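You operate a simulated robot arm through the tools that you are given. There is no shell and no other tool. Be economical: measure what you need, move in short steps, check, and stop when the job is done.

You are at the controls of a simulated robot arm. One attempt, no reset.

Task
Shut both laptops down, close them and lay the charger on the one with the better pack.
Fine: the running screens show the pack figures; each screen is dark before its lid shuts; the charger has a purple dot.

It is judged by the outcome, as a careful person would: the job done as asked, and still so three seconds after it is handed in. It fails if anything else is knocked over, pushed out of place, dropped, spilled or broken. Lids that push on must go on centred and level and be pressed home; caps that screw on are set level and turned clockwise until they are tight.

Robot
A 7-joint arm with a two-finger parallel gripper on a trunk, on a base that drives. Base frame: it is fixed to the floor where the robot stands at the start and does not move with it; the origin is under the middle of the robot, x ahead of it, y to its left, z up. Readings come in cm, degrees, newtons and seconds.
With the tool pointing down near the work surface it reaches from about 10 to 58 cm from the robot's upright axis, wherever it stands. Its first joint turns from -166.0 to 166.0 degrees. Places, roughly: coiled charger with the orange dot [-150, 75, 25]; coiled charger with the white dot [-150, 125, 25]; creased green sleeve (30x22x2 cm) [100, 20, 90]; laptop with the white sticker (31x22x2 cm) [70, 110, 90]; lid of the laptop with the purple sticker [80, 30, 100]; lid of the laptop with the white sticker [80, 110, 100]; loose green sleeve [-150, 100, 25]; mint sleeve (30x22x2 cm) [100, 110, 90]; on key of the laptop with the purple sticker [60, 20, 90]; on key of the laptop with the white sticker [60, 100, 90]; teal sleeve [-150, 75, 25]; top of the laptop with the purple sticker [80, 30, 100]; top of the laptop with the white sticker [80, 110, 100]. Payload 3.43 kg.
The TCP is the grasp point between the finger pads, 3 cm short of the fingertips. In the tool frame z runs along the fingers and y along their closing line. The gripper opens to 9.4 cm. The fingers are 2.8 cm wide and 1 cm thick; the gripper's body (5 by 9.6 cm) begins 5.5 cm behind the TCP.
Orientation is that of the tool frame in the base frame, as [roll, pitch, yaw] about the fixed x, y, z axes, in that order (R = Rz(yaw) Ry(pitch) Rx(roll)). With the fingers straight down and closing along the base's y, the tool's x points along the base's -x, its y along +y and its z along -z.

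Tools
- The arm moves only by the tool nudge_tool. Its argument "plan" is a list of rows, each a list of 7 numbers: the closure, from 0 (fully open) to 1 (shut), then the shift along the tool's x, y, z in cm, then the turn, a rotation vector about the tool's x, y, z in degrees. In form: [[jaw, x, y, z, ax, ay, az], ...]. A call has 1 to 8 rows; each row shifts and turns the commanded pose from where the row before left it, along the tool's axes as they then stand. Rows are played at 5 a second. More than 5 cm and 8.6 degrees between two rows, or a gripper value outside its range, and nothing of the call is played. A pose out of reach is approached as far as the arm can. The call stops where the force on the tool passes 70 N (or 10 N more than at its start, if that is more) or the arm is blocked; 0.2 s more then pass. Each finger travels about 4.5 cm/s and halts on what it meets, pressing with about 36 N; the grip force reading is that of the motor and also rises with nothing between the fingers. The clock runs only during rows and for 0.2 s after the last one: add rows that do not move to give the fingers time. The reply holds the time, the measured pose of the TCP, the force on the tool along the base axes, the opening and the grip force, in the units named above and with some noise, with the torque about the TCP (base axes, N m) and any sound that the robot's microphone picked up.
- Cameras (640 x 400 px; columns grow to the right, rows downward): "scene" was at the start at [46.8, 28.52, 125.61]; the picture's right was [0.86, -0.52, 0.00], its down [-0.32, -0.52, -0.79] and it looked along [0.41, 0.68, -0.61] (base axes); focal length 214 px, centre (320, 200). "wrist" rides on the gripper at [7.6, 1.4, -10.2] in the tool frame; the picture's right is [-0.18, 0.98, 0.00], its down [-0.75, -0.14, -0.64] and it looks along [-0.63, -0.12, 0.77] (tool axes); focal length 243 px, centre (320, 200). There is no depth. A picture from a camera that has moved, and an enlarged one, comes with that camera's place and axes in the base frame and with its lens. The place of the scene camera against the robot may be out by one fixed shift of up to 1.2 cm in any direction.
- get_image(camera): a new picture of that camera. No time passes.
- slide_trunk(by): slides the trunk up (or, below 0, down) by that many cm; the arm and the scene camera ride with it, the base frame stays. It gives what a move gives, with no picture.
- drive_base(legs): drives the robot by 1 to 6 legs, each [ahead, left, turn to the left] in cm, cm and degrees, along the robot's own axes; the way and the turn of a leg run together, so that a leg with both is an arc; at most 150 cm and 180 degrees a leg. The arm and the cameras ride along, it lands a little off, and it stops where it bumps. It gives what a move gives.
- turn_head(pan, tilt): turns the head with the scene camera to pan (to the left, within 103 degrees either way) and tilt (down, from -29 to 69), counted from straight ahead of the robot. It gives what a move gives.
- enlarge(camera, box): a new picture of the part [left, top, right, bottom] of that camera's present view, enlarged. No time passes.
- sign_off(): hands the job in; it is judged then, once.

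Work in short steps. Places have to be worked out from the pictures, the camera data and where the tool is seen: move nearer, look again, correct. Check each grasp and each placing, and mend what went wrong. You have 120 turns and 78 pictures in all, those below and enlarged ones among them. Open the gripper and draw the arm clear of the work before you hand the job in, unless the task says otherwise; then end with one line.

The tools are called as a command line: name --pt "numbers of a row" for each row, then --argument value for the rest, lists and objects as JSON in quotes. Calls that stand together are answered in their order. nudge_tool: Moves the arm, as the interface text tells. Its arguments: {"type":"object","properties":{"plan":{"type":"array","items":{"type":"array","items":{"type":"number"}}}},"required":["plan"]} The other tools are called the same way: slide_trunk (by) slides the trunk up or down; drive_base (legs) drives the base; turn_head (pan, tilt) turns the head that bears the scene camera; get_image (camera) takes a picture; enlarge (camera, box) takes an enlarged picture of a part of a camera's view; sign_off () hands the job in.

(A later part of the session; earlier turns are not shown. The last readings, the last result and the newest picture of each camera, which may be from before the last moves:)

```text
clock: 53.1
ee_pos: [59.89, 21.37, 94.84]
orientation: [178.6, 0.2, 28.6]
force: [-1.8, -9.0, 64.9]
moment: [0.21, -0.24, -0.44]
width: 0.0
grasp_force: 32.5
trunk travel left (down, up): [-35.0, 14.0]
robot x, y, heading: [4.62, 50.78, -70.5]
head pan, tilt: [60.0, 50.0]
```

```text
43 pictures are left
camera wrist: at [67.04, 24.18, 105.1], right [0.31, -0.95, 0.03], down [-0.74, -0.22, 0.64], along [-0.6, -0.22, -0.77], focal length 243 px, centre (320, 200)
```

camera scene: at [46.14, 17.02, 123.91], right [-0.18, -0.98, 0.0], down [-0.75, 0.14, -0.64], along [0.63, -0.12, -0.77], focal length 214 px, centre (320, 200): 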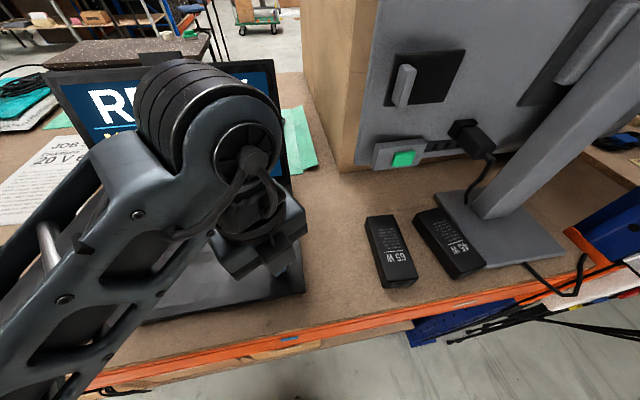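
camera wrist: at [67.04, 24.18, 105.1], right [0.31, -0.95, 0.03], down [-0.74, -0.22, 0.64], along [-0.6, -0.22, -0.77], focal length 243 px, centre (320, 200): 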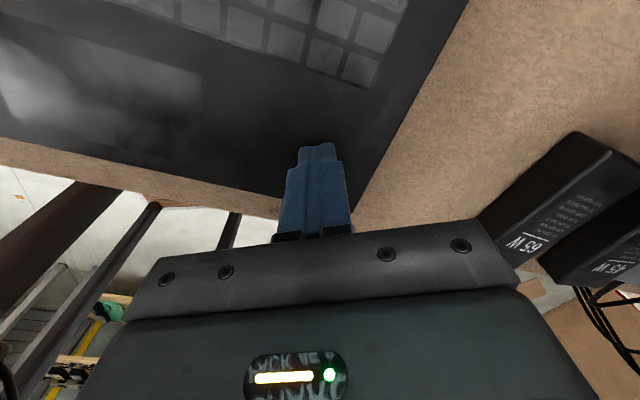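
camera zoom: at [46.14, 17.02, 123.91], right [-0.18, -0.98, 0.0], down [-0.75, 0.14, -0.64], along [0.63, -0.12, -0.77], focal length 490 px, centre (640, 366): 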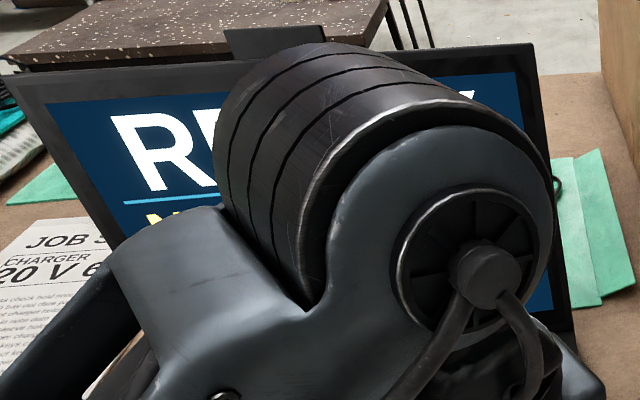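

Only the pictures came; the move was refused. I lift with legal rows and then look.

nudge_tool --pt "1 0 0 -2 0 0 0" --pt "1 0 0 -4.8 0 0 0" --pt "1 0 0 -4.8 0 0 0" --pt "1 0 0 -4.8 0 0 0" --pt "1 0 0 -4.8 0 0 0" --pt "1 0 0 -4.8 0 0 0"

get_image --camera "scene"

```text
clock: 54.5
ee_pos: [59.78, 22.02, 120.77]
orientation: [178.7, 0.5, 28.4]
force: [-0.8, 0.4, 0.9]
moment: [0.03, 0.0, 0.01]
width: 0.0
grasp_force: 32.5
trunk travel left (down, up): [-35.0, 14.0]
robot x, y, heading: [3.76, 51.48, -70.5]
head pan, tilt: [60.0, 50.0]
```

```text
42 pictures are left
camera scene: at [46.28, 16.98, 123.82], right [-0.18, -0.98, 0.0], down [-0.75, 0.14, -0.64], along [0.63, -0.12, -0.77], focal length 214 px, centre (320, 200)
```

scene: 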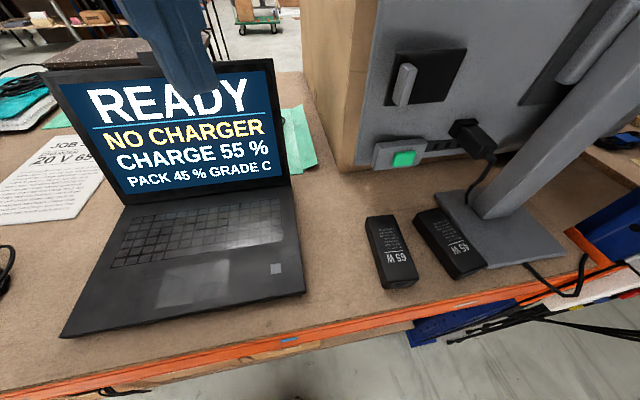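

No change: the wide closed tips probably bore on the case or the key wants a longer hold. I tilt the tool so just one corner of the tips meets the key, and come down again.

nudge_tool --pt "1 0.72 -0.07 0 6 6 0" --pt "1 0 0 0 6 6 0" --pt "1 -0.9 0.9 4.3 0 0 0" --pt "1 -0.9 0.9 4.3 0 0 0" --pt "1 -0.9 0.9 4.3 0 0 0" --pt "1 -0.9 0.9 4.3 0 0 0" --pt "1 -0.9 0.9 4.3 0 0 0"

get_image --camera "wrist"

```text
clock: 56.1
ee_pos: [60.6, 22.11, 98.04]
orientation: [-169.1, -11.6, 27.4]
force: [-0.1, 0.4, -1.3]
moment: [0.01, 0.01, -0.01]
width: 0.0
grasp_force: 32.7
trunk travel left (down, up): [-35.0, 14.0]
robot x, y, heading: [4.28, 51.42, -70.4]
head pan, tilt: [60.0, 50.0]
```

```text
41 pictures are left
camera wrist: at [66.8, 21.75, 109.17], right [0.32, -0.92, -0.22], down [-0.78, -0.38, 0.49], along [-0.54, 0.01, -0.84], focal length 243 px, centre (320, 200)
```

wrist: 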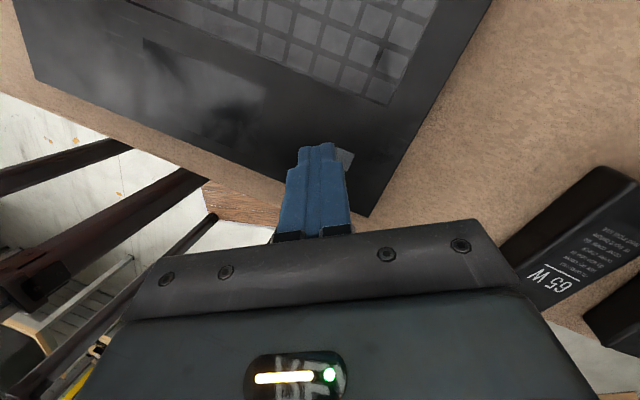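

The key centre is at (59.9, 21.8) and the corner of the tips is above it. I lower onto it in fine steps.

nudge_tool --pt "1 -0.36 0.3 1.4 0 0 0" --pt "1 -0.14 0.14 0.67 0 0 0" --pt "1 -0.08 0.08 0.38 0 0 0" --pt "1 -0.04 0.04 0.19 0 0 0" --pt "1 0 0 0 0 0 0"

```text
clock: 57.3
ee_pos: [60.53, 22.01, 95.41]
orientation: [-169.0, -11.5, 27.4]
force: [0.0, -0.3, -0.2]
moment: [-0.01, -0.03, 0.05]
width: 0.01
grasp_force: 32.9
trunk travel left (down, up): [-35.0, 14.0]
robot x, y, heading: [3.74, 51.4, -70.2]
head pan, tilt: [60.0, 50.0]
```

No contact yet; a bit further with tiny steps.

nudge_tool --pt "1 -0.03 0.03 0.15 0 0 0" --pt "1 -0.03 0.03 0.15 0 0 0" --pt "1 0 0 0 0 0 0"

```text
clock: 58.1
ee_pos: [60.53, 21.9, 95.12]
orientation: [-169.2, -11.6, 27.4]
force: [0.4, -1.4, 9.6]
moment: [-0.11, 0.03, 0.0]
width: 0.0
grasp_force: 32.8
trunk travel left (down, up): [-35.0, 14.0]
robot x, y, heading: [3.84, 51.44, -70.6]
head pan, tilt: [60.0, 50.0]
```

Contact at 10 N. One more small step, then check for a click.

nudge_tool --pt "1 -0.02 0.02 0.1 0 0 0" --pt "1 0 0 0 0 0 0"

enlarge --camera "scene" --box '[40, 40, 320, 215]'

```text
clock: 58.7
ee_pos: [60.41, 21.97, 95.03]
orientation: [-169.2, -11.6, 27.4]
force: [1.3, -2.1, 22.7]
moment: [-0.27, 0.06, 0.02]
width: 0.0
grasp_force: 32.7
trunk travel left (down, up): [-35.0, 14.0]
robot x, y, heading: [4.1, 51.56, -70.1]
head pan, tilt: [60.0, 50.0]
heard: click
```

```text
2.29 times, centred on (180, 128) of scene
camera zoom: at [46.22, 17.0, 123.88], right [-0.18, -0.98, 0.0], down [-0.75, 0.14, -0.64], along [0.63, -0.12, -0.77], focal length 490 px, centre (640, 366)
```

zoom: 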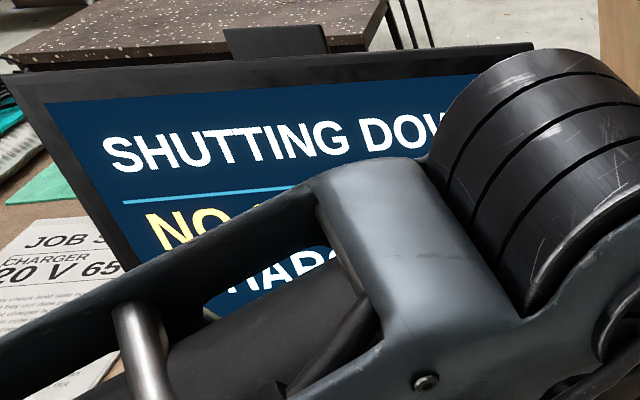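

Click heard and the screen says "SHUTTING DOWN". I lift off, straighten the tool and check that the screen goes dark.

nudge_tool --pt "1 0.6 -0.6 -2.9 0 0 0" --pt "1 0.9 -0.9 -4.3 0 0 0" --pt "1 0.9 -0.9 -4.3 0 0 0" --pt "1 0.9 -0.9 -4.3 0 0 0" --pt "1 0.9 -0.9 -4.3 0 0 0" --pt "1 0.9 -0.9 -4.3 0 0 0" --pt "1 0 0 0 -6 -6 0" --pt "1 0 0 0 -6 -6 0"

get_image --camera "scene"

```text
clock: 60.5
ee_pos: [60.3, 22.38, 120.56]
orientation: [178.6, 0.6, 28.4]
force: [-0.4, -0.8, 0.6]
moment: [-0.02, -0.02, 0.02]
width: 0.03
grasp_force: 32.7
trunk travel left (down, up): [-35.0, 14.0]
robot x, y, heading: [4.55, 51.27, -70.3]
head pan, tilt: [60.0, 50.0]
```

```text
39 pictures are left
camera scene: at [46.24, 16.96, 123.84], right [-0.18, -0.98, 0.0], down [-0.75, 0.14, -0.64], along [0.63, -0.12, -0.77], focal length 214 px, centre (320, 200)
```

scene: 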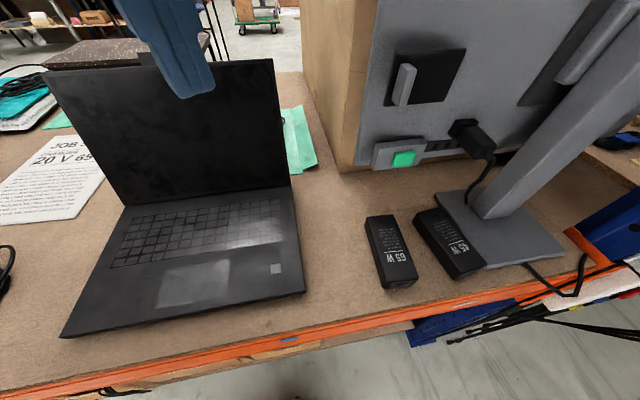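

The screen is dark. The lid leans back with its top edge at about (87, 17–48, 112). I drive 5 cm nearer and take the closed fingers over the top, to come down behind it beside the centre tab.

drive_base --legs '[[0, 5, 0]]'

nudge_tool --pt "1 4.1 1.9 -0.5 0 0 0" --pt "1 4.1 1.9 0 0 0 0" --pt "1 4.1 1.9 0 0 0 0" --pt "1 4.1 1.9 0 0 0 0" --pt "1 4.1 1.9 0 0 0 0" --pt "1 4.1 1.9 0 0 0 0"

get_image --camera "wrist"

```text
clock: 61.4
ee_pos: [65.1, 24.09, 120.52]
orientation: [178.7, 0.4, 28.4]
force: [0.4, -0.6, -0.1]
moment: [-0.02, 0.01, -0.03]
width: 0.0
grasp_force: 32.9
trunk travel left (down, up): [-35.0, 14.0]
robot x, y, heading: [8.85, 53.65, -70.5]
head pan, tilt: [60.0, 50.0]
```

```text
clock: 62.9
ee_pos: [90.49, 38.74, 120.21]
orientation: [179.1, 1.0, 38.5]
force: [-0.4, 0.9, 0.0]
moment: [-0.01, 0.01, 0.02]
width: 0.0
grasp_force: 32.9
trunk travel left (down, up): [-35.0, 14.0]
robot x, y, heading: [8.86, 53.19, -70.3]
head pan, tilt: [60.0, 50.0]
stopped in row 6: the arm was blocked; the commanded pose is now the measured one
```

```text
38 pictures are left
camera wrist: at [97.4, 42.74, 130.32], right [0.47, -0.88, 0.02], down [-0.67, -0.34, 0.65], along [-0.57, -0.32, -0.76], focal length 243 px, centre (320, 200)
```

wrist: 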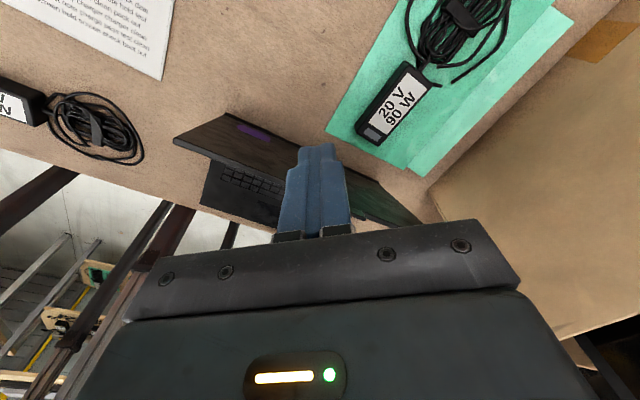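

The arm ended at (90.5, 38.7), behind the lid, left of the tab; the purple sticker on the lid's back is visible. That spot serves as well, so I lower there carefully.

nudge_tool --pt "1 0 0 3 0 0 0" --pt "1 0 0 3 0 0 0" --pt "1 0 0 3 0 0 0"

get_image --camera "scene"

```text
clock: 63.7
ee_pos: [90.7, 38.49, 111.15]
orientation: [179.1, 1.0, 38.4]
force: [0.2, -0.6, -0.2]
moment: [0.01, -0.02, 0.01]
width: 0.0
grasp_force: 33.0
trunk travel left (down, up): [-35.0, 14.0]
robot x, y, heading: [8.71, 52.9, -70.5]
head pan, tilt: [60.0, 50.0]
```

```text
37 pictures are left
camera scene: at [50.97, 18.75, 123.85], right [-0.18, -0.98, 0.0], down [-0.75, 0.14, -0.64], along [0.63, -0.12, -0.77], focal length 214 px, centre (320, 200)
```

scene: 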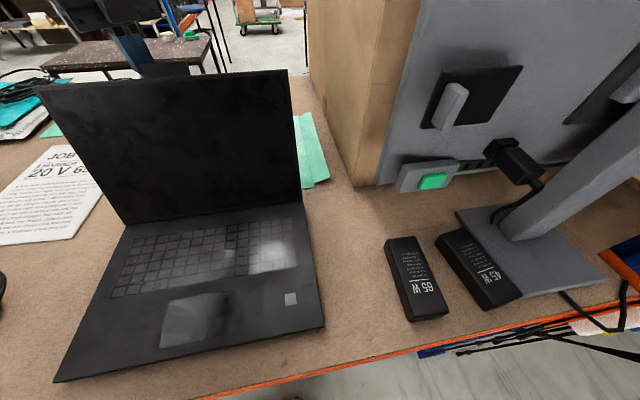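

The fingers are behind the lid left of the tab. I lower 1.5 cm more and use the base to pull straight back (-x), first 15 cm.

nudge_tool --pt "1 0 0 1.5 0 0 0"

drive_base --legs '[[-5, -14.1, 0]]'

get_image --camera "scene"

```text
clock: 64.1
ee_pos: [90.72, 38.34, 109.72]
orientation: [179.1, 1.0, 38.3]
force: [0.0, 0.1, -0.3]
moment: [-0.01, -0.04, -0.01]
width: 0.0
grasp_force: 32.9
trunk travel left (down, up): [-35.0, 14.0]
robot x, y, heading: [9.13, 53.31, -70.4]
head pan, tilt: [60.0, 50.0]
```

```text
clock: 65.5
ee_pos: [75.6, 38.09, 109.72]
orientation: [179.2, 1.0, 38.2]
force: [-1.1, 0.5, 0.6]
moment: [-0.01, 0.01, -0.01]
width: 0.0
grasp_force: 33.1
trunk travel left (down, up): [-35.0, 14.0]
robot x, y, heading: [-6.03, 52.97, -70.5]
head pan, tilt: [60.0, 50.0]
```

```text
36 pictures are left
camera scene: at [35.9, 18.68, 123.84], right [-0.18, -0.98, 0.0], down [-0.75, 0.14, -0.64], along [0.63, -0.12, -0.77], focal length 214 px, centre (320, 200)
```

scene: 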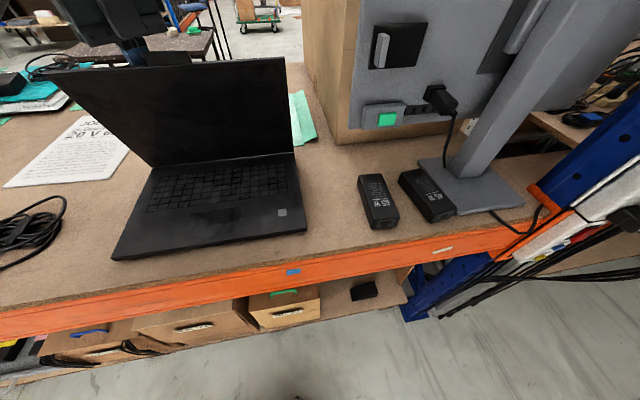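

The lid follows and is about vertical now, with no notable force. I pull 12 cm more.

drive_base --legs '[[-4, -11.3, 0]]'

get_image --camera "scene"

```text
clock: 66.7
ee_pos: [63.63, 38.15, 109.76]
orientation: [179.2, 1.0, 38.3]
force: [0.4, 0.2, 0.1]
moment: [-0.03, -0.01, 0.01]
width: 0.02
grasp_force: 32.7
trunk travel left (down, up): [-35.0, 14.0]
robot x, y, heading: [-17.99, 53.25, -70.7]
head pan, tilt: [60.0, 50.0]
```

```text
35 pictures are left
camera scene: at [23.95, 18.66, 123.83], right [-0.18, -0.98, 0.0], down [-0.75, 0.14, -0.64], along [0.63, -0.12, -0.77], focal length 214 px, centre (320, 200)
```

scene: 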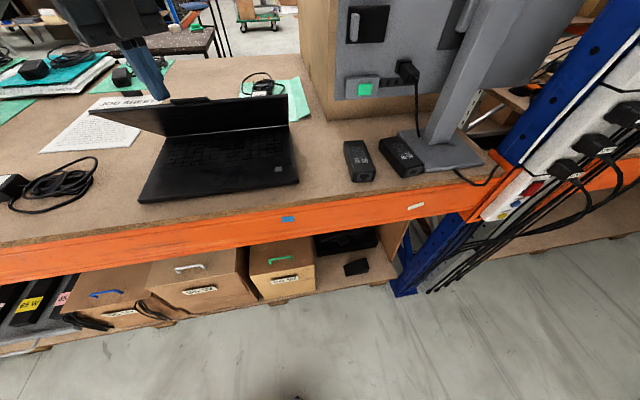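

The lid leans well forward and stays. Now I press it down with the fingertips from above, in steps.

nudge_tool --pt "1 0 0 2.5 0 0 0" --pt "1 0 0 2.5 0 0 0" --pt "1 0 0 2.5 0 0 0" --pt "1 0 0 2.5 0 0 0"

```text
clock: 67.7
ee_pos: [63.57, 38.82, 100.0]
orientation: [178.9, 0.8, 38.9]
force: [1.2, 1.9, 1.6]
moment: [0.07, 0.01, -0.03]
width: 0.0
grasp_force: 32.9
trunk travel left (down, up): [-35.0, 14.0]
robot x, y, heading: [-17.92, 53.34, -70.7]
head pan, tilt: [60.0, 50.0]
```

The lid goes down with little force. I continue slowly until it is felt closed.

nudge_tool --pt "1 0 0 1.5 0 0 0" --pt "1 0 0 1 0 0 0" --pt "1 0 0 0.7 0 0 0" --pt "1 0 0 0.5 0 0 0" --pt "1 0 0 0.3 0 0 0" --pt "1 0 0 0.2 0 0 0" --pt "1 0 0 0 0 0 0"

get_image --camera "scene"

```text
clock: 69.5
ee_pos: [63.55, 40.66, 96.57]
orientation: [178.7, 0.4, 40.5]
force: [0.2, 0.6, -0.3]
moment: [-0.02, 0.0, -0.03]
width: 0.0
grasp_force: 32.7
trunk travel left (down, up): [-35.0, 14.0]
robot x, y, heading: [-18.25, 53.09, -70.6]
head pan, tilt: [60.0, 50.0]
stopped in row 7: the arm was blocked; the commanded pose is now the measured one
```

```text
34 pictures are left
camera scene: at [23.95, 18.66, 123.83], right [-0.18, -0.98, 0.0], down [-0.75, 0.14, -0.64], along [0.63, -0.12, -0.77], focal length 214 px, centre (320, 200)
```

scene: 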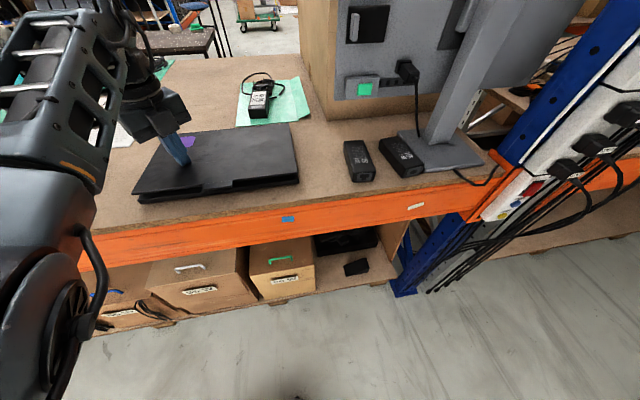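

The lid is almost shut. I enlarge to see whether a gap remains.

enlarge --camera "scene" --box '[115, 100, 315, 215]'

```text
3.20 times, centred on (215, 158) of scene
camera zoom: at [23.95, 18.66, 123.83], right [-0.18, -0.98, 0.0], down [-0.75, 0.14, -0.64], along [0.63, -0.12, -0.77], focal length 686 px, centre (656, 336)
```

zoom: 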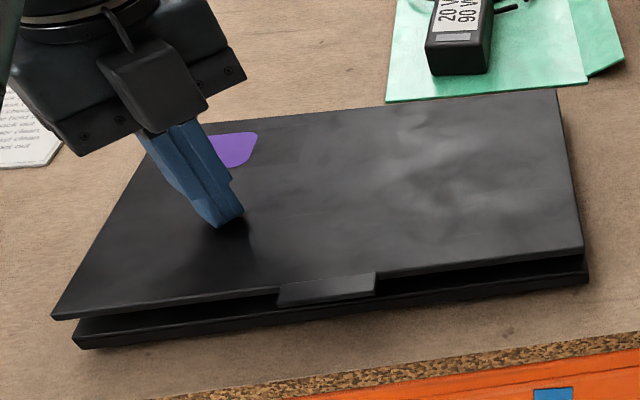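

A gap of about 1 cm remains at the front. I shift the tips 5 cm towards the lid's centre, away from the joint limit, and press on.

nudge_tool --pt "1 0 0 -0.7 0 0 0" --pt "1 -2.2 2 0 0 0 0" --pt "1 -2.2 2 0 0 0 0" --pt "1 0 0 0.8 0 0 0" --pt "1 0 0 0.4 0 0 0" --pt "1 0 0 0.4 0 0 0" --pt "1 0 0 0.3 0 0 0"

```text
clock: 71.3
ee_pos: [62.14, 40.04, 96.6]
orientation: [178.0, -0.4, 44.8]
force: [-0.6, -0.1, -0.2]
moment: [-0.01, -0.01, 0.02]
width: 0.0
grasp_force: 32.8
trunk travel left (down, up): [-35.0, 14.0]
robot x, y, heading: [-18.27, 53.31, -70.9]
head pan, tilt: [60.0, 50.0]
stopped in row 7: the arm was blocked; the commanded pose is now the measured one
```

The extended posture is at fault here; my tested region is closer in. I lift, drive 14 cm nearer and pull the arm in so that it works in the good region over the lid's front middle.

nudge_tool --pt "1 0 0 -4.5 0 0 0" --pt "1 0 0 -4.5 0 0 0"

drive_base --legs '[[-1.5, 14.2, 0]]'

nudge_tool --pt "1 -4.5 0 0 0 0 0" --pt "1 -4.5 0 0 0 0 0" --pt "1 -4.5 0 0 0 0 0" --pt "1 -4.5 0 0 0 0 0"

```text
clock: 71.9
ee_pos: [61.94, 39.83, 105.83]
orientation: [178.1, -0.3, 44.6]
force: [0.3, 0.1, 0.4]
moment: [0.03, 0.02, 0.0]
width: 0.0
grasp_force: 32.9
trunk travel left (down, up): [-35.0, 14.0]
robot x, y, heading: [-18.28, 53.57, -70.4]
head pan, tilt: [60.0, 50.0]
```

```text
clock: 73.3
ee_pos: [74.72, 46.22, 105.69]
orientation: [178.0, -0.4, 44.7]
force: [-0.2, 0.9, 0.2]
moment: [0.0, -0.02, -0.02]
width: 0.0
grasp_force: 33.1
trunk travel left (down, up): [-35.0, 14.0]
robot x, y, heading: [-5.3, 59.32, -70.6]
head pan, tilt: [60.0, 50.0]
```

```text
clock: 74.3
ee_pos: [61.95, 33.6, 105.43]
orientation: [178.2, -0.4, 44.8]
force: [1.0, -0.5, 0.6]
moment: [0.02, 0.02, 0.01]
width: 0.0
grasp_force: 32.8
trunk travel left (down, up): [-35.0, 14.0]
robot x, y, heading: [-5.26, 59.22, -70.3]
head pan, tilt: [60.0, 50.0]
```

Now press down at (62, 33.6): approach then fine steps until firm contact.

nudge_tool --pt "1 0 0 4 0 0 0" --pt "1 0 0 3.5 0 0 0" --pt "1 0 0 1 0 0 0" --pt "1 0 0 0.7 0 0 0" --pt "1 0 0 0.4 0 0 0" --pt "1 0 0 0.3 0 0 0" --pt "1 0 0 0 0 0 0"

enlarge --camera "scene" --box '[40, 120, 340, 310]'

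```text
clock: 75.9
ee_pos: [62.27, 33.4, 95.65]
orientation: [178.1, -0.5, 44.7]
force: [-0.5, -0.4, -0.3]
moment: [-0.01, 0.03, 0.0]
width: 0.01
grasp_force: 33.0
trunk travel left (down, up): [-35.0, 14.0]
robot x, y, heading: [-5.06, 59.33, -70.2]
head pan, tilt: [60.0, 50.0]
```

```text
2.11 times, centred on (190, 215) of scene
camera zoom: at [36.79, 24.84, 123.84], right [-0.18, -0.98, 0.0], down [-0.75, 0.14, -0.64], along [0.63, -0.12, -0.77], focal length 452 px, centre (594, 168)
```

zoom: 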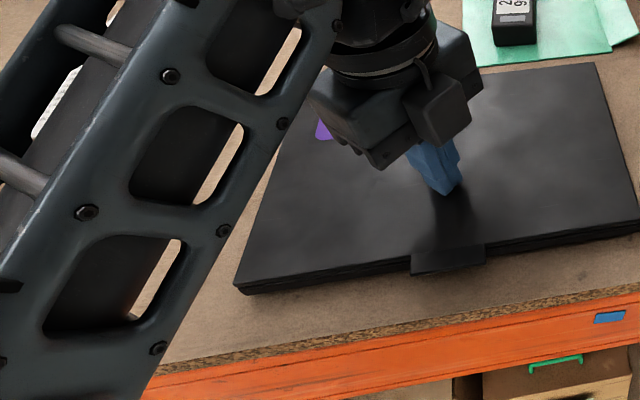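

It looks closed. I press a little further to confirm it is home.

nudge_tool --pt "1 0 0 0.2 0 0 0" --pt "1 0 0 0.2 0 0 0" --pt "1 0 0 0.15 0 0 0" --pt "1 0 0 0 0 0 0"

```text
clock: 76.9
ee_pos: [62.12, 33.5, 95.58]
orientation: [177.8, -0.6, 44.5]
force: [-4.0, -4.5, 48.2]
moment: [-0.34, 0.63, -0.11]
width: 0.01
grasp_force: 32.5
trunk travel left (down, up): [-35.0, 14.0]
robot x, y, heading: [-5.39, 59.26, -70.4]
head pan, tilt: [60.0, 50.0]
```

The lid is home (48 N, no further travel). I lift, straighten yaw, and drive along to the far laptop, whose key I put at (59.9, 101.5).

nudge_tool --pt "1 0 0 -2 0 0 0" --pt "1 0 0 -4.8 0 0 0" --pt "1 0 0 -4.8 0 0 0" --pt "1 0 0 -4.8 0 0 0" --pt "1 0 0 -4.8 0 0 0" --pt "1 0 0 -4.8 0 0 8" --pt "1 0 0 0 0 0 8"

drive_base --legs '[[-64.4, 32.9, 0]]'

get_image --camera "scene"

```text
clock: 78.5
ee_pos: [61.43, 33.88, 121.14]
orientation: [178.3, -1.0, 28.6]
force: [-0.5, 0.6, 0.1]
moment: [0.02, -0.05, 0.03]
width: 0.0
grasp_force: 33.1
trunk travel left (down, up): [-35.0, 14.0]
robot x, y, heading: [-5.57, 59.11, -70.3]
head pan, tilt: [60.0, 50.0]
```

```text
clock: 82.4
ee_pos: [71.04, 105.0, 121.04]
orientation: [178.2, -0.8, 28.7]
force: [-0.4, -0.3, 0.1]
moment: [0.0, -0.01, 0.0]
width: 0.0
grasp_force: 33.1
trunk travel left (down, up): [-35.0, 14.0]
robot x, y, heading: [4.41, 130.12, -70.6]
head pan, tilt: [60.0, 50.0]
```

```text
31 pictures are left
camera scene: at [46.51, 96.0, 123.84], right [-0.18, -0.98, 0.0], down [-0.75, 0.14, -0.64], along [0.63, -0.12, -0.77], focal length 214 px, centre (320, 200)
```

scene: 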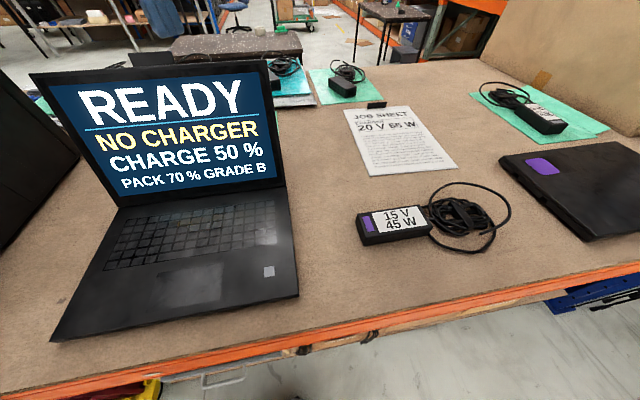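

The far laptop: ready, pack 70 % grade B. Its key works out at (59.8, 102.0). I go above it, tilt as before.

nudge_tool --pt "1 -3.58 -0.88 0 0 0 0" --pt "1 -3.58 -0.88 0 0 0 0" --pt "1 -3.58 -0.88 0 0 0 0" --pt "1 0 0 0 6 6 0" --pt "1 0 0 0 6 6 0" --pt "1 -0.9 0.9 4.3 0 0 0" --pt "1 -0.9 0.9 4.3 0 0 0" --pt "1 -0.9 0.9 4.3 0 0 0"

nudge_tool --pt "1 -0.9 0.9 4.3 0 0 0" --pt "1 -0.9 0.9 4.3 0 0 0" --pt "1 0 0 0 0 0 0"

get_image --camera "wrist"

```text
clock: 84.2
ee_pos: [60.72, 102.1, 107.45]
orientation: [-169.7, -12.9, 27.9]
force: [-0.8, -0.5, 0.1]
moment: [-0.02, 0.02, -0.01]
width: 0.04
grasp_force: 33.1
trunk travel left (down, up): [-35.0, 14.0]
robot x, y, heading: [4.65, 129.94, -70.2]
head pan, tilt: [60.0, 50.0]
```

```text
clock: 85.0
ee_pos: [61.19, 101.97, 98.38]
orientation: [-169.6, -12.9, 27.9]
force: [0.8, 0.1, 0.0]
moment: [0.02, 0.0, 0.03]
width: 0.02
grasp_force: 33.2
trunk travel left (down, up): [-35.0, 14.0]
robot x, y, heading: [4.46, 130.04, -70.3]
head pan, tilt: [60.0, 50.0]
```

```text
30 pictures are left
camera wrist: at [67.14, 101.62, 109.68], right [0.33, -0.92, -0.21], down [-0.79, -0.39, 0.47], along [-0.52, 0.01, -0.86], focal length 243 px, centre (320, 200)
```

wrist: 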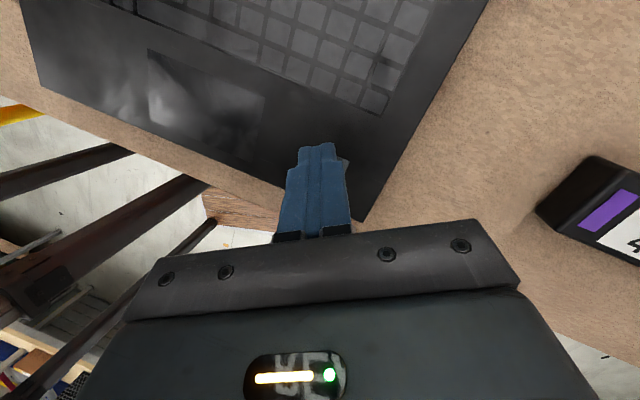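

The visible key corner puts its centre at about (59.6, 101.6). I correct by 1.1 cm and lower to just above it.

nudge_tool --pt "1 -1.05 -0.38 0 0 0 0" --pt "1 -0.3 0.26 1.4 0 0 0" --pt "1 -0.14 0.14 0.67 0 0 0" --pt "1 -0.06 0.06 0.3 0 0 0" --pt "1 0 0 0 0 0 0"

nudge_tool --pt "1 -0.03 0.03 0.12 0 0 0" --pt "1 0 0 0 0 0 0"

```text
clock: 86.2
ee_pos: [60.12, 101.68, 95.79]
orientation: [-169.7, -12.8, 27.9]
force: [-0.4, -0.2, -0.2]
moment: [-0.04, -0.03, 0.02]
width: 0.02
grasp_force: 32.8
trunk travel left (down, up): [-35.0, 14.0]
robot x, y, heading: [4.19, 130.64, -70.3]
head pan, tilt: [60.0, 50.0]
```

```text
clock: 86.8
ee_pos: [60.21, 101.73, 95.7]
orientation: [-169.7, -12.9, 27.8]
force: [0.0, 0.5, 0.0]
moment: [0.04, 0.02, -0.01]
width: 0.02
grasp_force: 32.9
trunk travel left (down, up): [-35.0, 14.0]
robot x, y, heading: [4.35, 130.46, -70.4]
head pan, tilt: [60.0, 50.0]
```

Still free; I go on in small steps, expecting contact near 95.2.

nudge_tool --pt "1 -0.06 0.06 0.3 0 0 0" --pt "1 -0.03 0.03 0.14 0 0 0" --pt "1 0 0 0 0 0 0"

nudge_tool --pt "1 -0.02 0.02 0.1 0 0 0" --pt "1 0 0 0 0 0 0"

```text
clock: 87.6
ee_pos: [60.12, 101.9, 95.25]
orientation: [-169.5, -12.8, 27.9]
force: [-0.3, -0.2, -0.5]
moment: [0.0, -0.02, 0.01]
width: 0.0
grasp_force: 33.3
trunk travel left (down, up): [-35.0, 14.0]
robot x, y, heading: [4.44, 130.28, -70.4]
head pan, tilt: [60.0, 50.0]
```

```text
clock: 88.2
ee_pos: [60.15, 101.75, 95.11]
orientation: [-169.5, -13.0, 27.8]
force: [0.3, -0.1, 3.9]
moment: [-0.02, 0.01, -0.02]
width: 0.01
grasp_force: 33.3
trunk travel left (down, up): [-35.0, 14.0]
robot x, y, heading: [4.39, 130.53, -70.5]
head pan, tilt: [60.0, 50.0]
```

Contact begins; two more small presses.

nudge_tool --pt "1 -0.03 0.03 0.12 0 0 0" --pt "1 0 0 0 0 0 0"

```text
clock: 88.8
ee_pos: [60.16, 101.79, 95.07]
orientation: [-169.7, -13.0, 27.8]
force: [-2.5, -2.9, 22.8]
moment: [-0.22, 0.16, 0.0]
width: 0.01
grasp_force: 32.2
trunk travel left (down, up): [-35.0, 14.0]
robot x, y, heading: [4.46, 130.33, -70.5]
head pan, tilt: [60.0, 50.0]
heard: click
```

Click heard. I lift off, straighten, and check the screen.

nudge_tool --pt "1 0.6 -0.6 -2.9 0 0 0" --pt "1 0.9 -0.9 -4.3 0 0 0" --pt "1 0.9 -0.9 -4.3 0 0 0" --pt "1 0.9 -0.9 -4.3 0 0 0" --pt "1 0.9 -0.9 -4.3 0 0 0" --pt "1 0.9 -0.9 -4.3 0 0 0" --pt "1 0 0 0 -6 -6 0" --pt "1 0 0 0 -6 -6 0"

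get_image --camera "scene"

```text
clock: 90.6
ee_pos: [59.32, 101.98, 120.5]
orientation: [178.2, -0.9, 28.8]
force: [0.1, -0.2, -0.3]
moment: [0.0, 0.01, 0.03]
width: 0.0
grasp_force: 32.9
trunk travel left (down, up): [-35.0, 14.0]
robot x, y, heading: [4.7, 130.73, -70.8]
head pan, tilt: [60.0, 50.0]
```

```text
29 pictures are left
camera scene: at [46.48, 95.97, 123.84], right [-0.18, -0.98, 0.0], down [-0.75, 0.14, -0.64], along [0.63, -0.12, -0.77], focal length 214 px, centre (320, 200)
```

scene: 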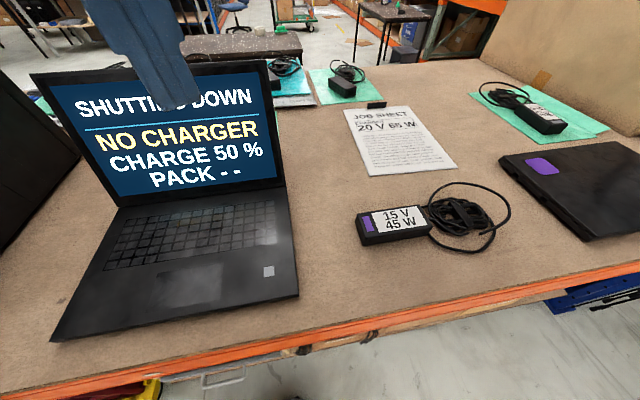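

Shutting down. I drive 5 cm nearer and move the tool along its x, over the lid's left part to about (90.5, 118).

drive_base --legs '[[0, 5, 0]]'

nudge_tool --pt "1 4.3 0 -0.5 0 0 0" --pt "1 4.3 0 0 0 0 0" --pt "1 4.3 0 0 0 0 0" --pt "1 4.3 0 0 0 0 0" --pt "1 4.3 0 0 0 0 0" --pt "1 4.3 0 0 0 0 0" --pt "1 4.3 0 0 0 0 0"

get_image --camera "scene"

```text
clock: 91.5
ee_pos: [64.0, 103.59, 120.41]
orientation: [178.2, -0.9, 28.8]
force: [-0.2, -0.2, 0.3]
moment: [-0.04, 0.0, -0.02]
width: 0.0
grasp_force: 33.0
trunk travel left (down, up): [-35.0, 14.0]
robot x, y, heading: [8.95, 131.86, -70.6]
head pan, tilt: [60.0, 50.0]
```

```text
clock: 93.1
ee_pos: [90.29, 118.07, 121.42]
orientation: [178.3, -1.0, 28.7]
force: [0.1, 0.4, -0.1]
moment: [-0.01, 0.0, 0.01]
width: 0.02
grasp_force: 33.1
trunk travel left (down, up): [-35.0, 14.0]
robot x, y, heading: [9.19, 132.12, -70.4]
head pan, tilt: [60.0, 50.0]
```

```text
28 pictures are left
camera scene: at [51.21, 97.71, 123.85], right [-0.18, -0.98, 0.0], down [-0.75, 0.14, -0.64], along [0.63, -0.12, -0.77], focal length 214 px, centre (320, 200)
```

scene: 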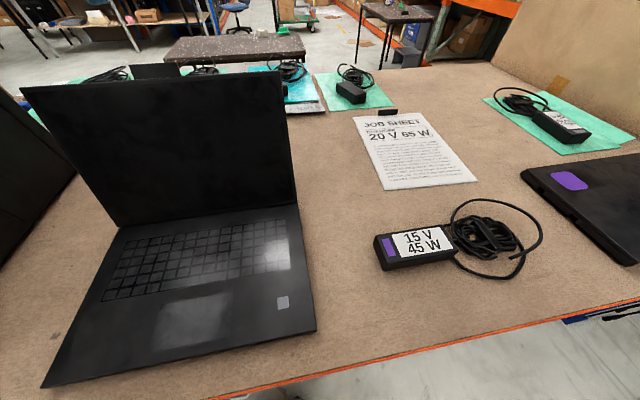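

The screen is dark. The tab spans about y 111–118, so I shift the whole robot 3.5 cm in +y to have the fingers clear of it, then lower behind the lid.

drive_base --legs '[[-3.4, 1.2, 0]]'

nudge_tool --pt "1 0 0 3 0 0 0" --pt "1 0 0 3 0 0 0" --pt "1 0 0 3 0 0 0"

get_image --camera "scene"

```text
clock: 94.0
ee_pos: [90.25, 121.79, 121.58]
orientation: [178.3, -0.8, 28.8]
force: [0.3, -0.2, 0.0]
moment: [0.01, 0.02, 0.04]
width: 0.01
grasp_force: 32.7
trunk travel left (down, up): [-35.0, 14.0]
robot x, y, heading: [8.97, 135.49, -70.3]
head pan, tilt: [60.0, 50.0]
```

```text
clock: 94.8
ee_pos: [90.44, 121.59, 112.52]
orientation: [178.2, -1.0, 28.8]
force: [-0.5, 0.4, -0.3]
moment: [0.0, 0.01, 0.02]
width: 0.0
grasp_force: 32.9
trunk travel left (down, up): [-35.0, 14.0]
robot x, y, heading: [8.99, 135.66, -70.2]
head pan, tilt: [60.0, 50.0]
```

```text
27 pictures are left
camera scene: at [51.2, 101.32, 123.85], right [-0.18, -0.98, 0.0], down [-0.75, 0.14, -0.64], along [0.63, -0.12, -0.77], focal length 214 px, centre (320, 200)
```

scene: 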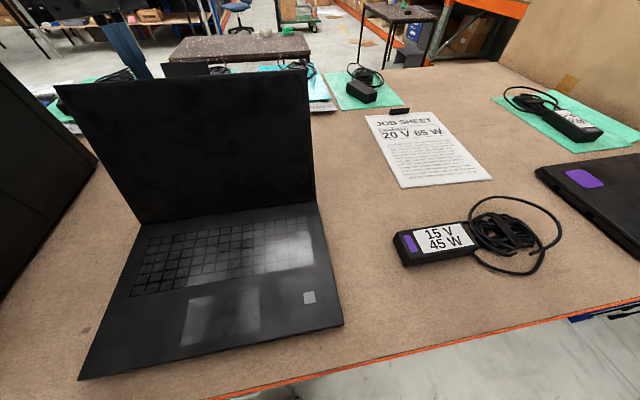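

The fingers are behind the lid, left of the tab. I lower 2.8 cm and pull back with the base by 27 cm in two legs.

nudge_tool --pt "1 0 0 2.8 0 0 0"

drive_base --legs '[[-5, -14.1, 0]]'

drive_base --legs '[[-4, -11.3, 0]]'

get_image --camera "scene"

```text
clock: 95.2
ee_pos: [90.73, 121.49, 109.76]
orientation: [178.2, -1.0, 28.8]
force: [0.1, -0.1, 0.3]
moment: [0.03, 0.0, 0.01]
width: 0.0
grasp_force: 32.8
trunk travel left (down, up): [-35.0, 14.0]
robot x, y, heading: [8.72, 135.34, -70.5]
head pan, tilt: [60.0, 50.0]
```

```text
clock: 96.5
ee_pos: [75.7, 121.62, 109.56]
orientation: [178.3, -0.8, 28.8]
force: [0.1, -0.1, -1.3]
moment: [-0.02, 0.0, 0.02]
width: 0.0
grasp_force: 32.6
trunk travel left (down, up): [-35.0, 14.0]
robot x, y, heading: [-5.54, 135.43, -70.6]
head pan, tilt: [60.0, 50.0]
```

```text
clock: 97.8
ee_pos: [63.8, 121.66, 109.58]
orientation: [178.3, -0.9, 28.9]
force: [0.4, 0.1, 0.0]
moment: [-0.01, -0.01, 0.01]
width: 0.01
grasp_force: 32.7
trunk travel left (down, up): [-35.0, 14.0]
robot x, y, heading: [-18.02, 135.69, -70.4]
head pan, tilt: [60.0, 50.0]
```

```text
26 pictures are left
camera scene: at [24.37, 101.35, 123.83], right [-0.18, -0.98, 0.0], down [-0.75, 0.14, -0.64], along [0.63, -0.12, -0.77], focal length 214 px, centre (320, 200)
```

scene: 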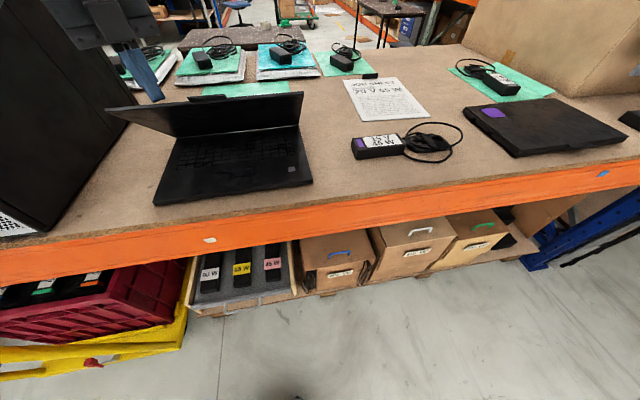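

As with the first, the lid leans forward. I lift clear, drive 14 cm nearer and bring the fingers over the lid in the good region before pressing down.

nudge_tool --pt "1 0 0 -4.5 0 0 0"

drive_base --legs '[[-1.5, 14.2, 0]]'

nudge_tool --pt "1 -3.9 1.5 0 0 0 0" --pt "1 -3.9 1.5 0 0 0 0" --pt "1 -3.9 1.5 0 0 0 0" --pt "1 -3.9 1.5 0 0 0 0"

get_image --camera "scene"

```text
clock: 98.2
ee_pos: [63.6, 121.73, 114.05]
orientation: [178.3, -0.8, 28.8]
force: [0.4, -0.3, -1.0]
moment: [0.04, 0.04, 0.01]
width: 0.0
grasp_force: 32.9
trunk travel left (down, up): [-35.0, 14.0]
robot x, y, heading: [-17.64, 135.66, -70.3]
head pan, tilt: [60.0, 50.0]
```

```text
clock: 99.5
ee_pos: [76.55, 128.0, 114.17]
orientation: [178.3, -0.9, 28.9]
force: [-0.2, -0.5, -0.3]
moment: [0.03, 0.0, 0.0]
width: 0.01
grasp_force: 33.2
trunk travel left (down, up): [-35.0, 14.0]
robot x, y, heading: [-4.72, 141.78, -70.1]
head pan, tilt: [60.0, 50.0]
```

```text
clock: 100.5
ee_pos: [65.69, 115.36, 114.19]
orientation: [178.4, -0.8, 28.9]
force: [0.1, -0.2, 0.4]
moment: [-0.01, 0.01, -0.02]
width: 0.01
grasp_force: 33.2
trunk travel left (down, up): [-35.0, 14.0]
robot x, y, heading: [-4.5, 141.77, -70.4]
head pan, tilt: [60.0, 50.0]
```

```text
25 pictures are left
camera scene: at [37.37, 107.67, 123.84], right [-0.18, -0.98, 0.0], down [-0.75, 0.14, -0.64], along [0.63, -0.11, -0.77], focal length 214 px, centre (320, 200)
```

scene: 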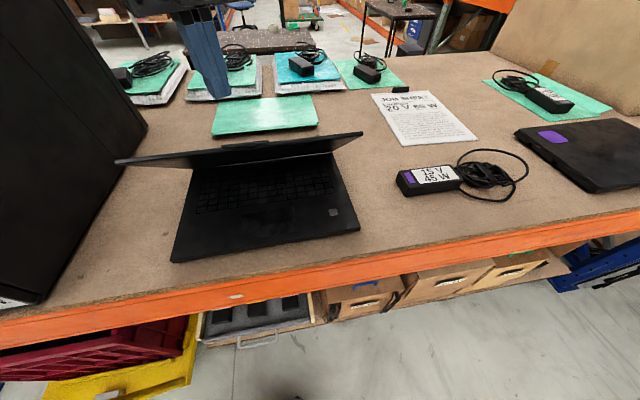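

The fingers are above the lid. I press down steadily.

nudge_tool --pt "1 0 0 4 0 0 0" --pt "1 0 0 4 0 0 0" --pt "1 0 0 3 0 0 0" --pt "1 0 0 2.5 0 0 0" --pt "1 0 0 2 0 0 0" --pt "1 0 0 1.5 0 0 0" --pt "1 0 0 0.8 0 0 0" --pt "1 0 0 0.4 0 0 0"

```text
clock: 102.3
ee_pos: [66.4, 114.86, 95.87]
orientation: [178.1, -0.9, 29.0]
force: [0.1, -0.3, 0.2]
moment: [-0.01, 0.01, -0.03]
width: 0.01
grasp_force: 33.0
trunk travel left (down, up): [-35.0, 14.0]
robot x, y, heading: [-4.95, 141.97, -70.2]
head pan, tilt: [60.0, 50.0]
```

A last press until it is firm.

nudge_tool --pt "1 0 0 0.25 0 0 0" --pt "1 0 0 0.2 0 0 0" --pt "1 0 0 0.1 0 0 0" --pt "1 0 0 0 0 0 0"

```text
clock: 103.3
ee_pos: [66.36, 114.95, 95.65]
orientation: [178.0, -1.0, 28.8]
force: [-5.4, -1.5, 29.1]
moment: [-0.1, 0.54, -0.05]
width: 0.03
grasp_force: 32.6
trunk travel left (down, up): [-35.0, 14.0]
robot x, y, heading: [-4.73, 141.76, -70.4]
head pan, tilt: [60.0, 50.0]
```

The far lid is home too. I lift, turn the fingers to close along x, open them, and drive to the charger at about (65.5, 79).

nudge_tool --pt "1 0 0 -2 0 0 0" --pt "1 0 0 -4.5 0 0 -8" --pt "1 0 0 -4.5 0 0 -8" --pt "1 0 0 -4.5 0 0 -8" --pt "0.5 0 0 -4.5 0 0 -8" --pt "0 0 0 -3 0 0 -8" --pt "0 0 0 0 0 0 -8" --pt "0 0 0 0 0 0 -8"

drive_base --legs '[[35.3, -9.1, 0]]'

get_image --camera "wrist"

get_image --camera "scene"

```text
clock: 105.1
ee_pos: [65.76, 115.39, 118.34]
orientation: [178.3, 0.9, 85.0]
force: [-0.2, -0.6, 0.2]
moment: [0.01, 0.0, -0.01]
width: 8.48
grasp_force: 0.1
trunk travel left (down, up): [-35.0, 14.0]
robot x, y, heading: [-5.1, 142.07, -70.0]
head pan, tilt: [60.0, 50.0]
```

```text
clock: 107.5
ee_pos: [69.26, 78.96, 118.39]
orientation: [178.3, 0.9, 84.9]
force: [0.2, 0.2, -0.3]
moment: [-0.01, 0.03, 0.02]
width: 9.38
grasp_force: 0.0
trunk travel left (down, up): [-35.0, 14.0]
robot x, y, heading: [-1.79, 105.63, -69.9]
head pan, tilt: [60.0, 50.0]
```

```text
24 pictures are left
camera wrist: at [70.95, 86.64, 128.5], right [0.96, -0.27, 0.03], down [-0.23, -0.73, 0.65], along [-0.15, -0.63, -0.76], focal length 243 px, centre (320, 200)
```

wrist: 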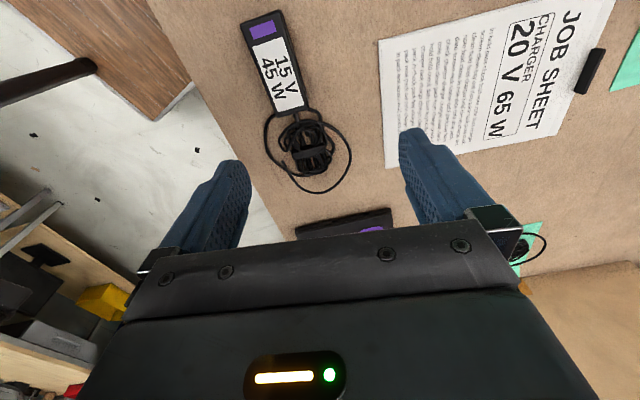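

```text
23 pictures are left
camera scene: at [40.87, 71.18, 123.84], right [-0.18, -0.98, 0.0], down [-0.75, 0.14, -0.64], along [0.63, -0.11, -0.77], focal length 214 px, centre (320, 200)
```

scene: 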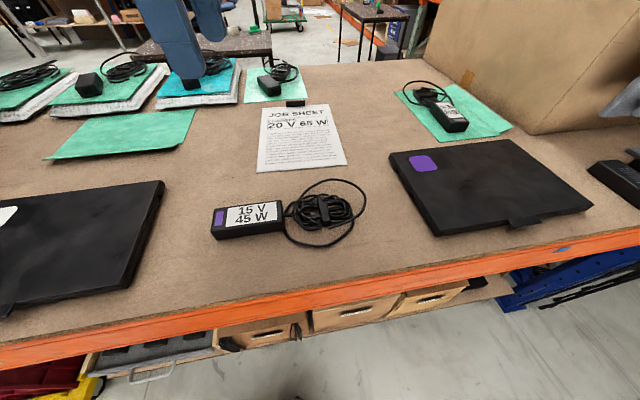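

The brick lies along y from about 75 to 86, centre (64.8, 80.6), 5 cm wide. I move above it, with yaw 90, and lower to a few cm above.

nudge_tool --pt "0 0.3 -2.3 2 0 0 -2.5" --pt "0 0.3 -2.2 2 0 0 -2.5" --pt "0 0 0 4.5 0 0 0" --pt "0 0 0 4.5 0 0 0" --pt "0 0 0 4.5 0 0 0" --pt "0 0 0 2.5 0 0 0"

get_image --camera "wrist"

get_image --camera "scene"

```text
clock: 108.8
ee_pos: [65.48, 79.51, 98.21]
orientation: [178.3, 1.1, 89.8]
force: [-0.4, -0.1, -0.3]
moment: [0.02, -0.02, 0.01]
width: 9.41
grasp_force: 0.1
trunk travel left (down, up): [-35.0, 14.0]
robot x, y, heading: [-1.38, 105.57, -70.5]
head pan, tilt: [60.0, 50.0]
```

```text
22 pictures are left
camera wrist: at [66.4, 87.34, 108.35], right [0.98, -0.19, 0.03], down [-0.16, -0.74, 0.65], along [-0.1, -0.65, -0.76], focal length 243 px, centre (320, 200)
```

wrist: 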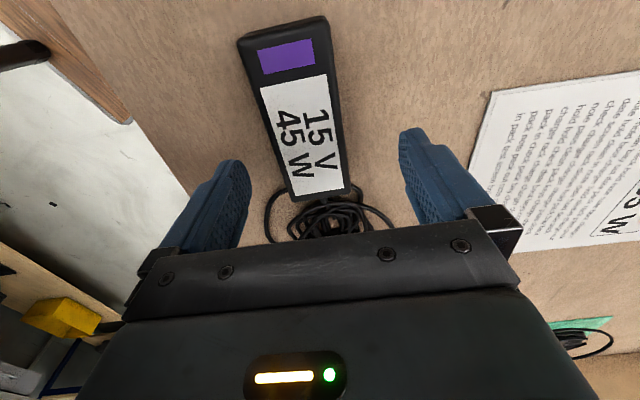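

```text
21 pictures are left
camera scene: at [40.87, 71.2, 123.85], right [-0.18, -0.98, 0.0], down [-0.75, 0.14, -0.64], along [0.63, -0.11, -0.77], focal length 214 px, centre (320, 200)
```

scene: 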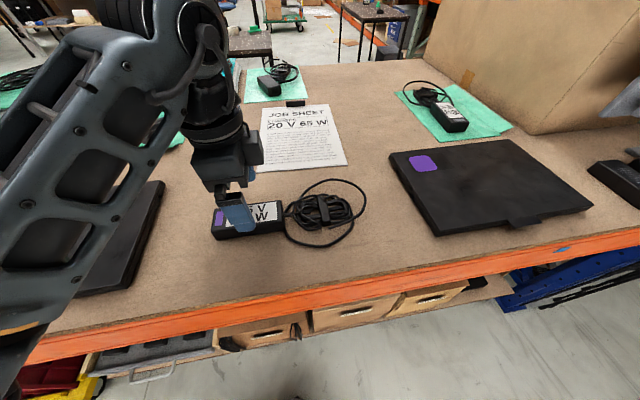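

Brick centre (64.6, 80.7); I shift −0.9 in x, lower to z≈93.8 and close.

nudge_tool --pt "0 0.5 -0.9 1.5 0 0 0" --pt "0 0 0 1.5 0 0 0" --pt "0 0 0 1.2 0 0 0" --pt "0 0 0 0 0 0 0" --pt "0.6 0 0 0 0 0 0" --pt "1 0 0 0 0 0 0" --pt "1 0 0 0 0 0 0" --pt "1 0 0 0 0 0 0"

```text
clock: 110.7
ee_pos: [64.62, 79.85, 93.97]
orientation: [178.4, 1.0, 89.9]
force: [0.7, -0.5, 0.1]
moment: [-0.06, 0.09, 0.12]
width: 5.23
grasp_force: 36.2
trunk travel left (down, up): [-35.0, 14.0]
robot x, y, heading: [-0.94, 105.29, -70.3]
head pan, tilt: [60.0, 50.0]
```

Gripped at 5.2 cm. I lift gradually and look at how the cord behaves.

nudge_tool --pt "1 0 0 -2 0 0 0" --pt "1 0 0 -3 0 0 0" --pt "1 0 0 -3 0 0 0" --pt "1 0 0 -4 0 0 0" --pt "1 0 0 -4 0 0 0" --pt "1 0 0 0 0 0 0"

get_image --camera "scene"

```text
clock: 112.0
ee_pos: [64.25, 80.03, 110.01]
orientation: [178.4, 1.1, 89.9]
force: [-0.7, -1.2, -5.0]
moment: [0.17, 0.01, 0.02]
width: 5.16
grasp_force: 36.3
trunk travel left (down, up): [-35.0, 14.0]
robot x, y, heading: [-1.27, 105.3, -70.1]
head pan, tilt: [60.0, 50.0]
```

```text
20 pictures are left
camera scene: at [40.88, 71.17, 123.83], right [-0.18, -0.98, 0.0], down [-0.75, 0.14, -0.64], along [0.63, -0.11, -0.77], focal length 214 px, centre (320, 200)
```

scene: 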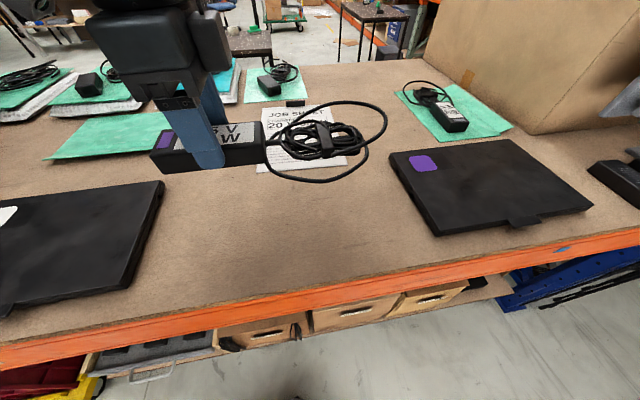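

The charger hangs rigidly and level. I drive to the far laptop (staying clear of the cabinet on the left), then finish the approach with the arm.

drive_base --legs '[[-33.9, 8.2, 0]]'

get_image --camera "scene"

```text
clock: 114.3
ee_pos: [60.55, 114.96, 110.06]
orientation: [178.4, 1.0, 90.1]
force: [-0.3, 0.1, -3.4]
moment: [0.13, 0.0, 0.01]
width: 5.16
grasp_force: 35.6
trunk travel left (down, up): [-35.0, 14.0]
robot x, y, heading: [-5.24, 140.07, -69.9]
head pan, tilt: [60.0, 50.0]
```

```text
19 pictures are left
camera scene: at [37.25, 106.03, 123.83], right [-0.18, -0.98, 0.0], down [-0.75, 0.13, -0.64], along [0.63, -0.11, -0.77], focal length 214 px, centre (320, 200)
```

scene: 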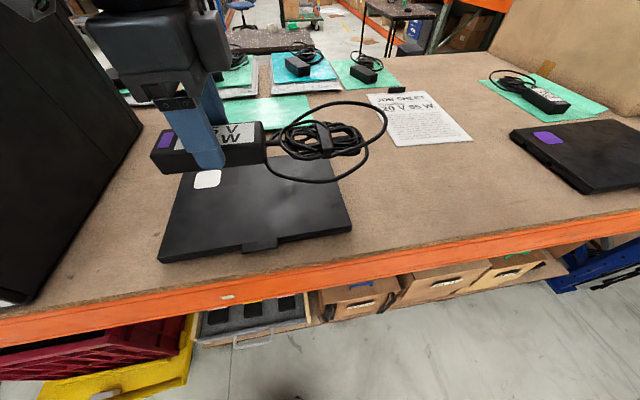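

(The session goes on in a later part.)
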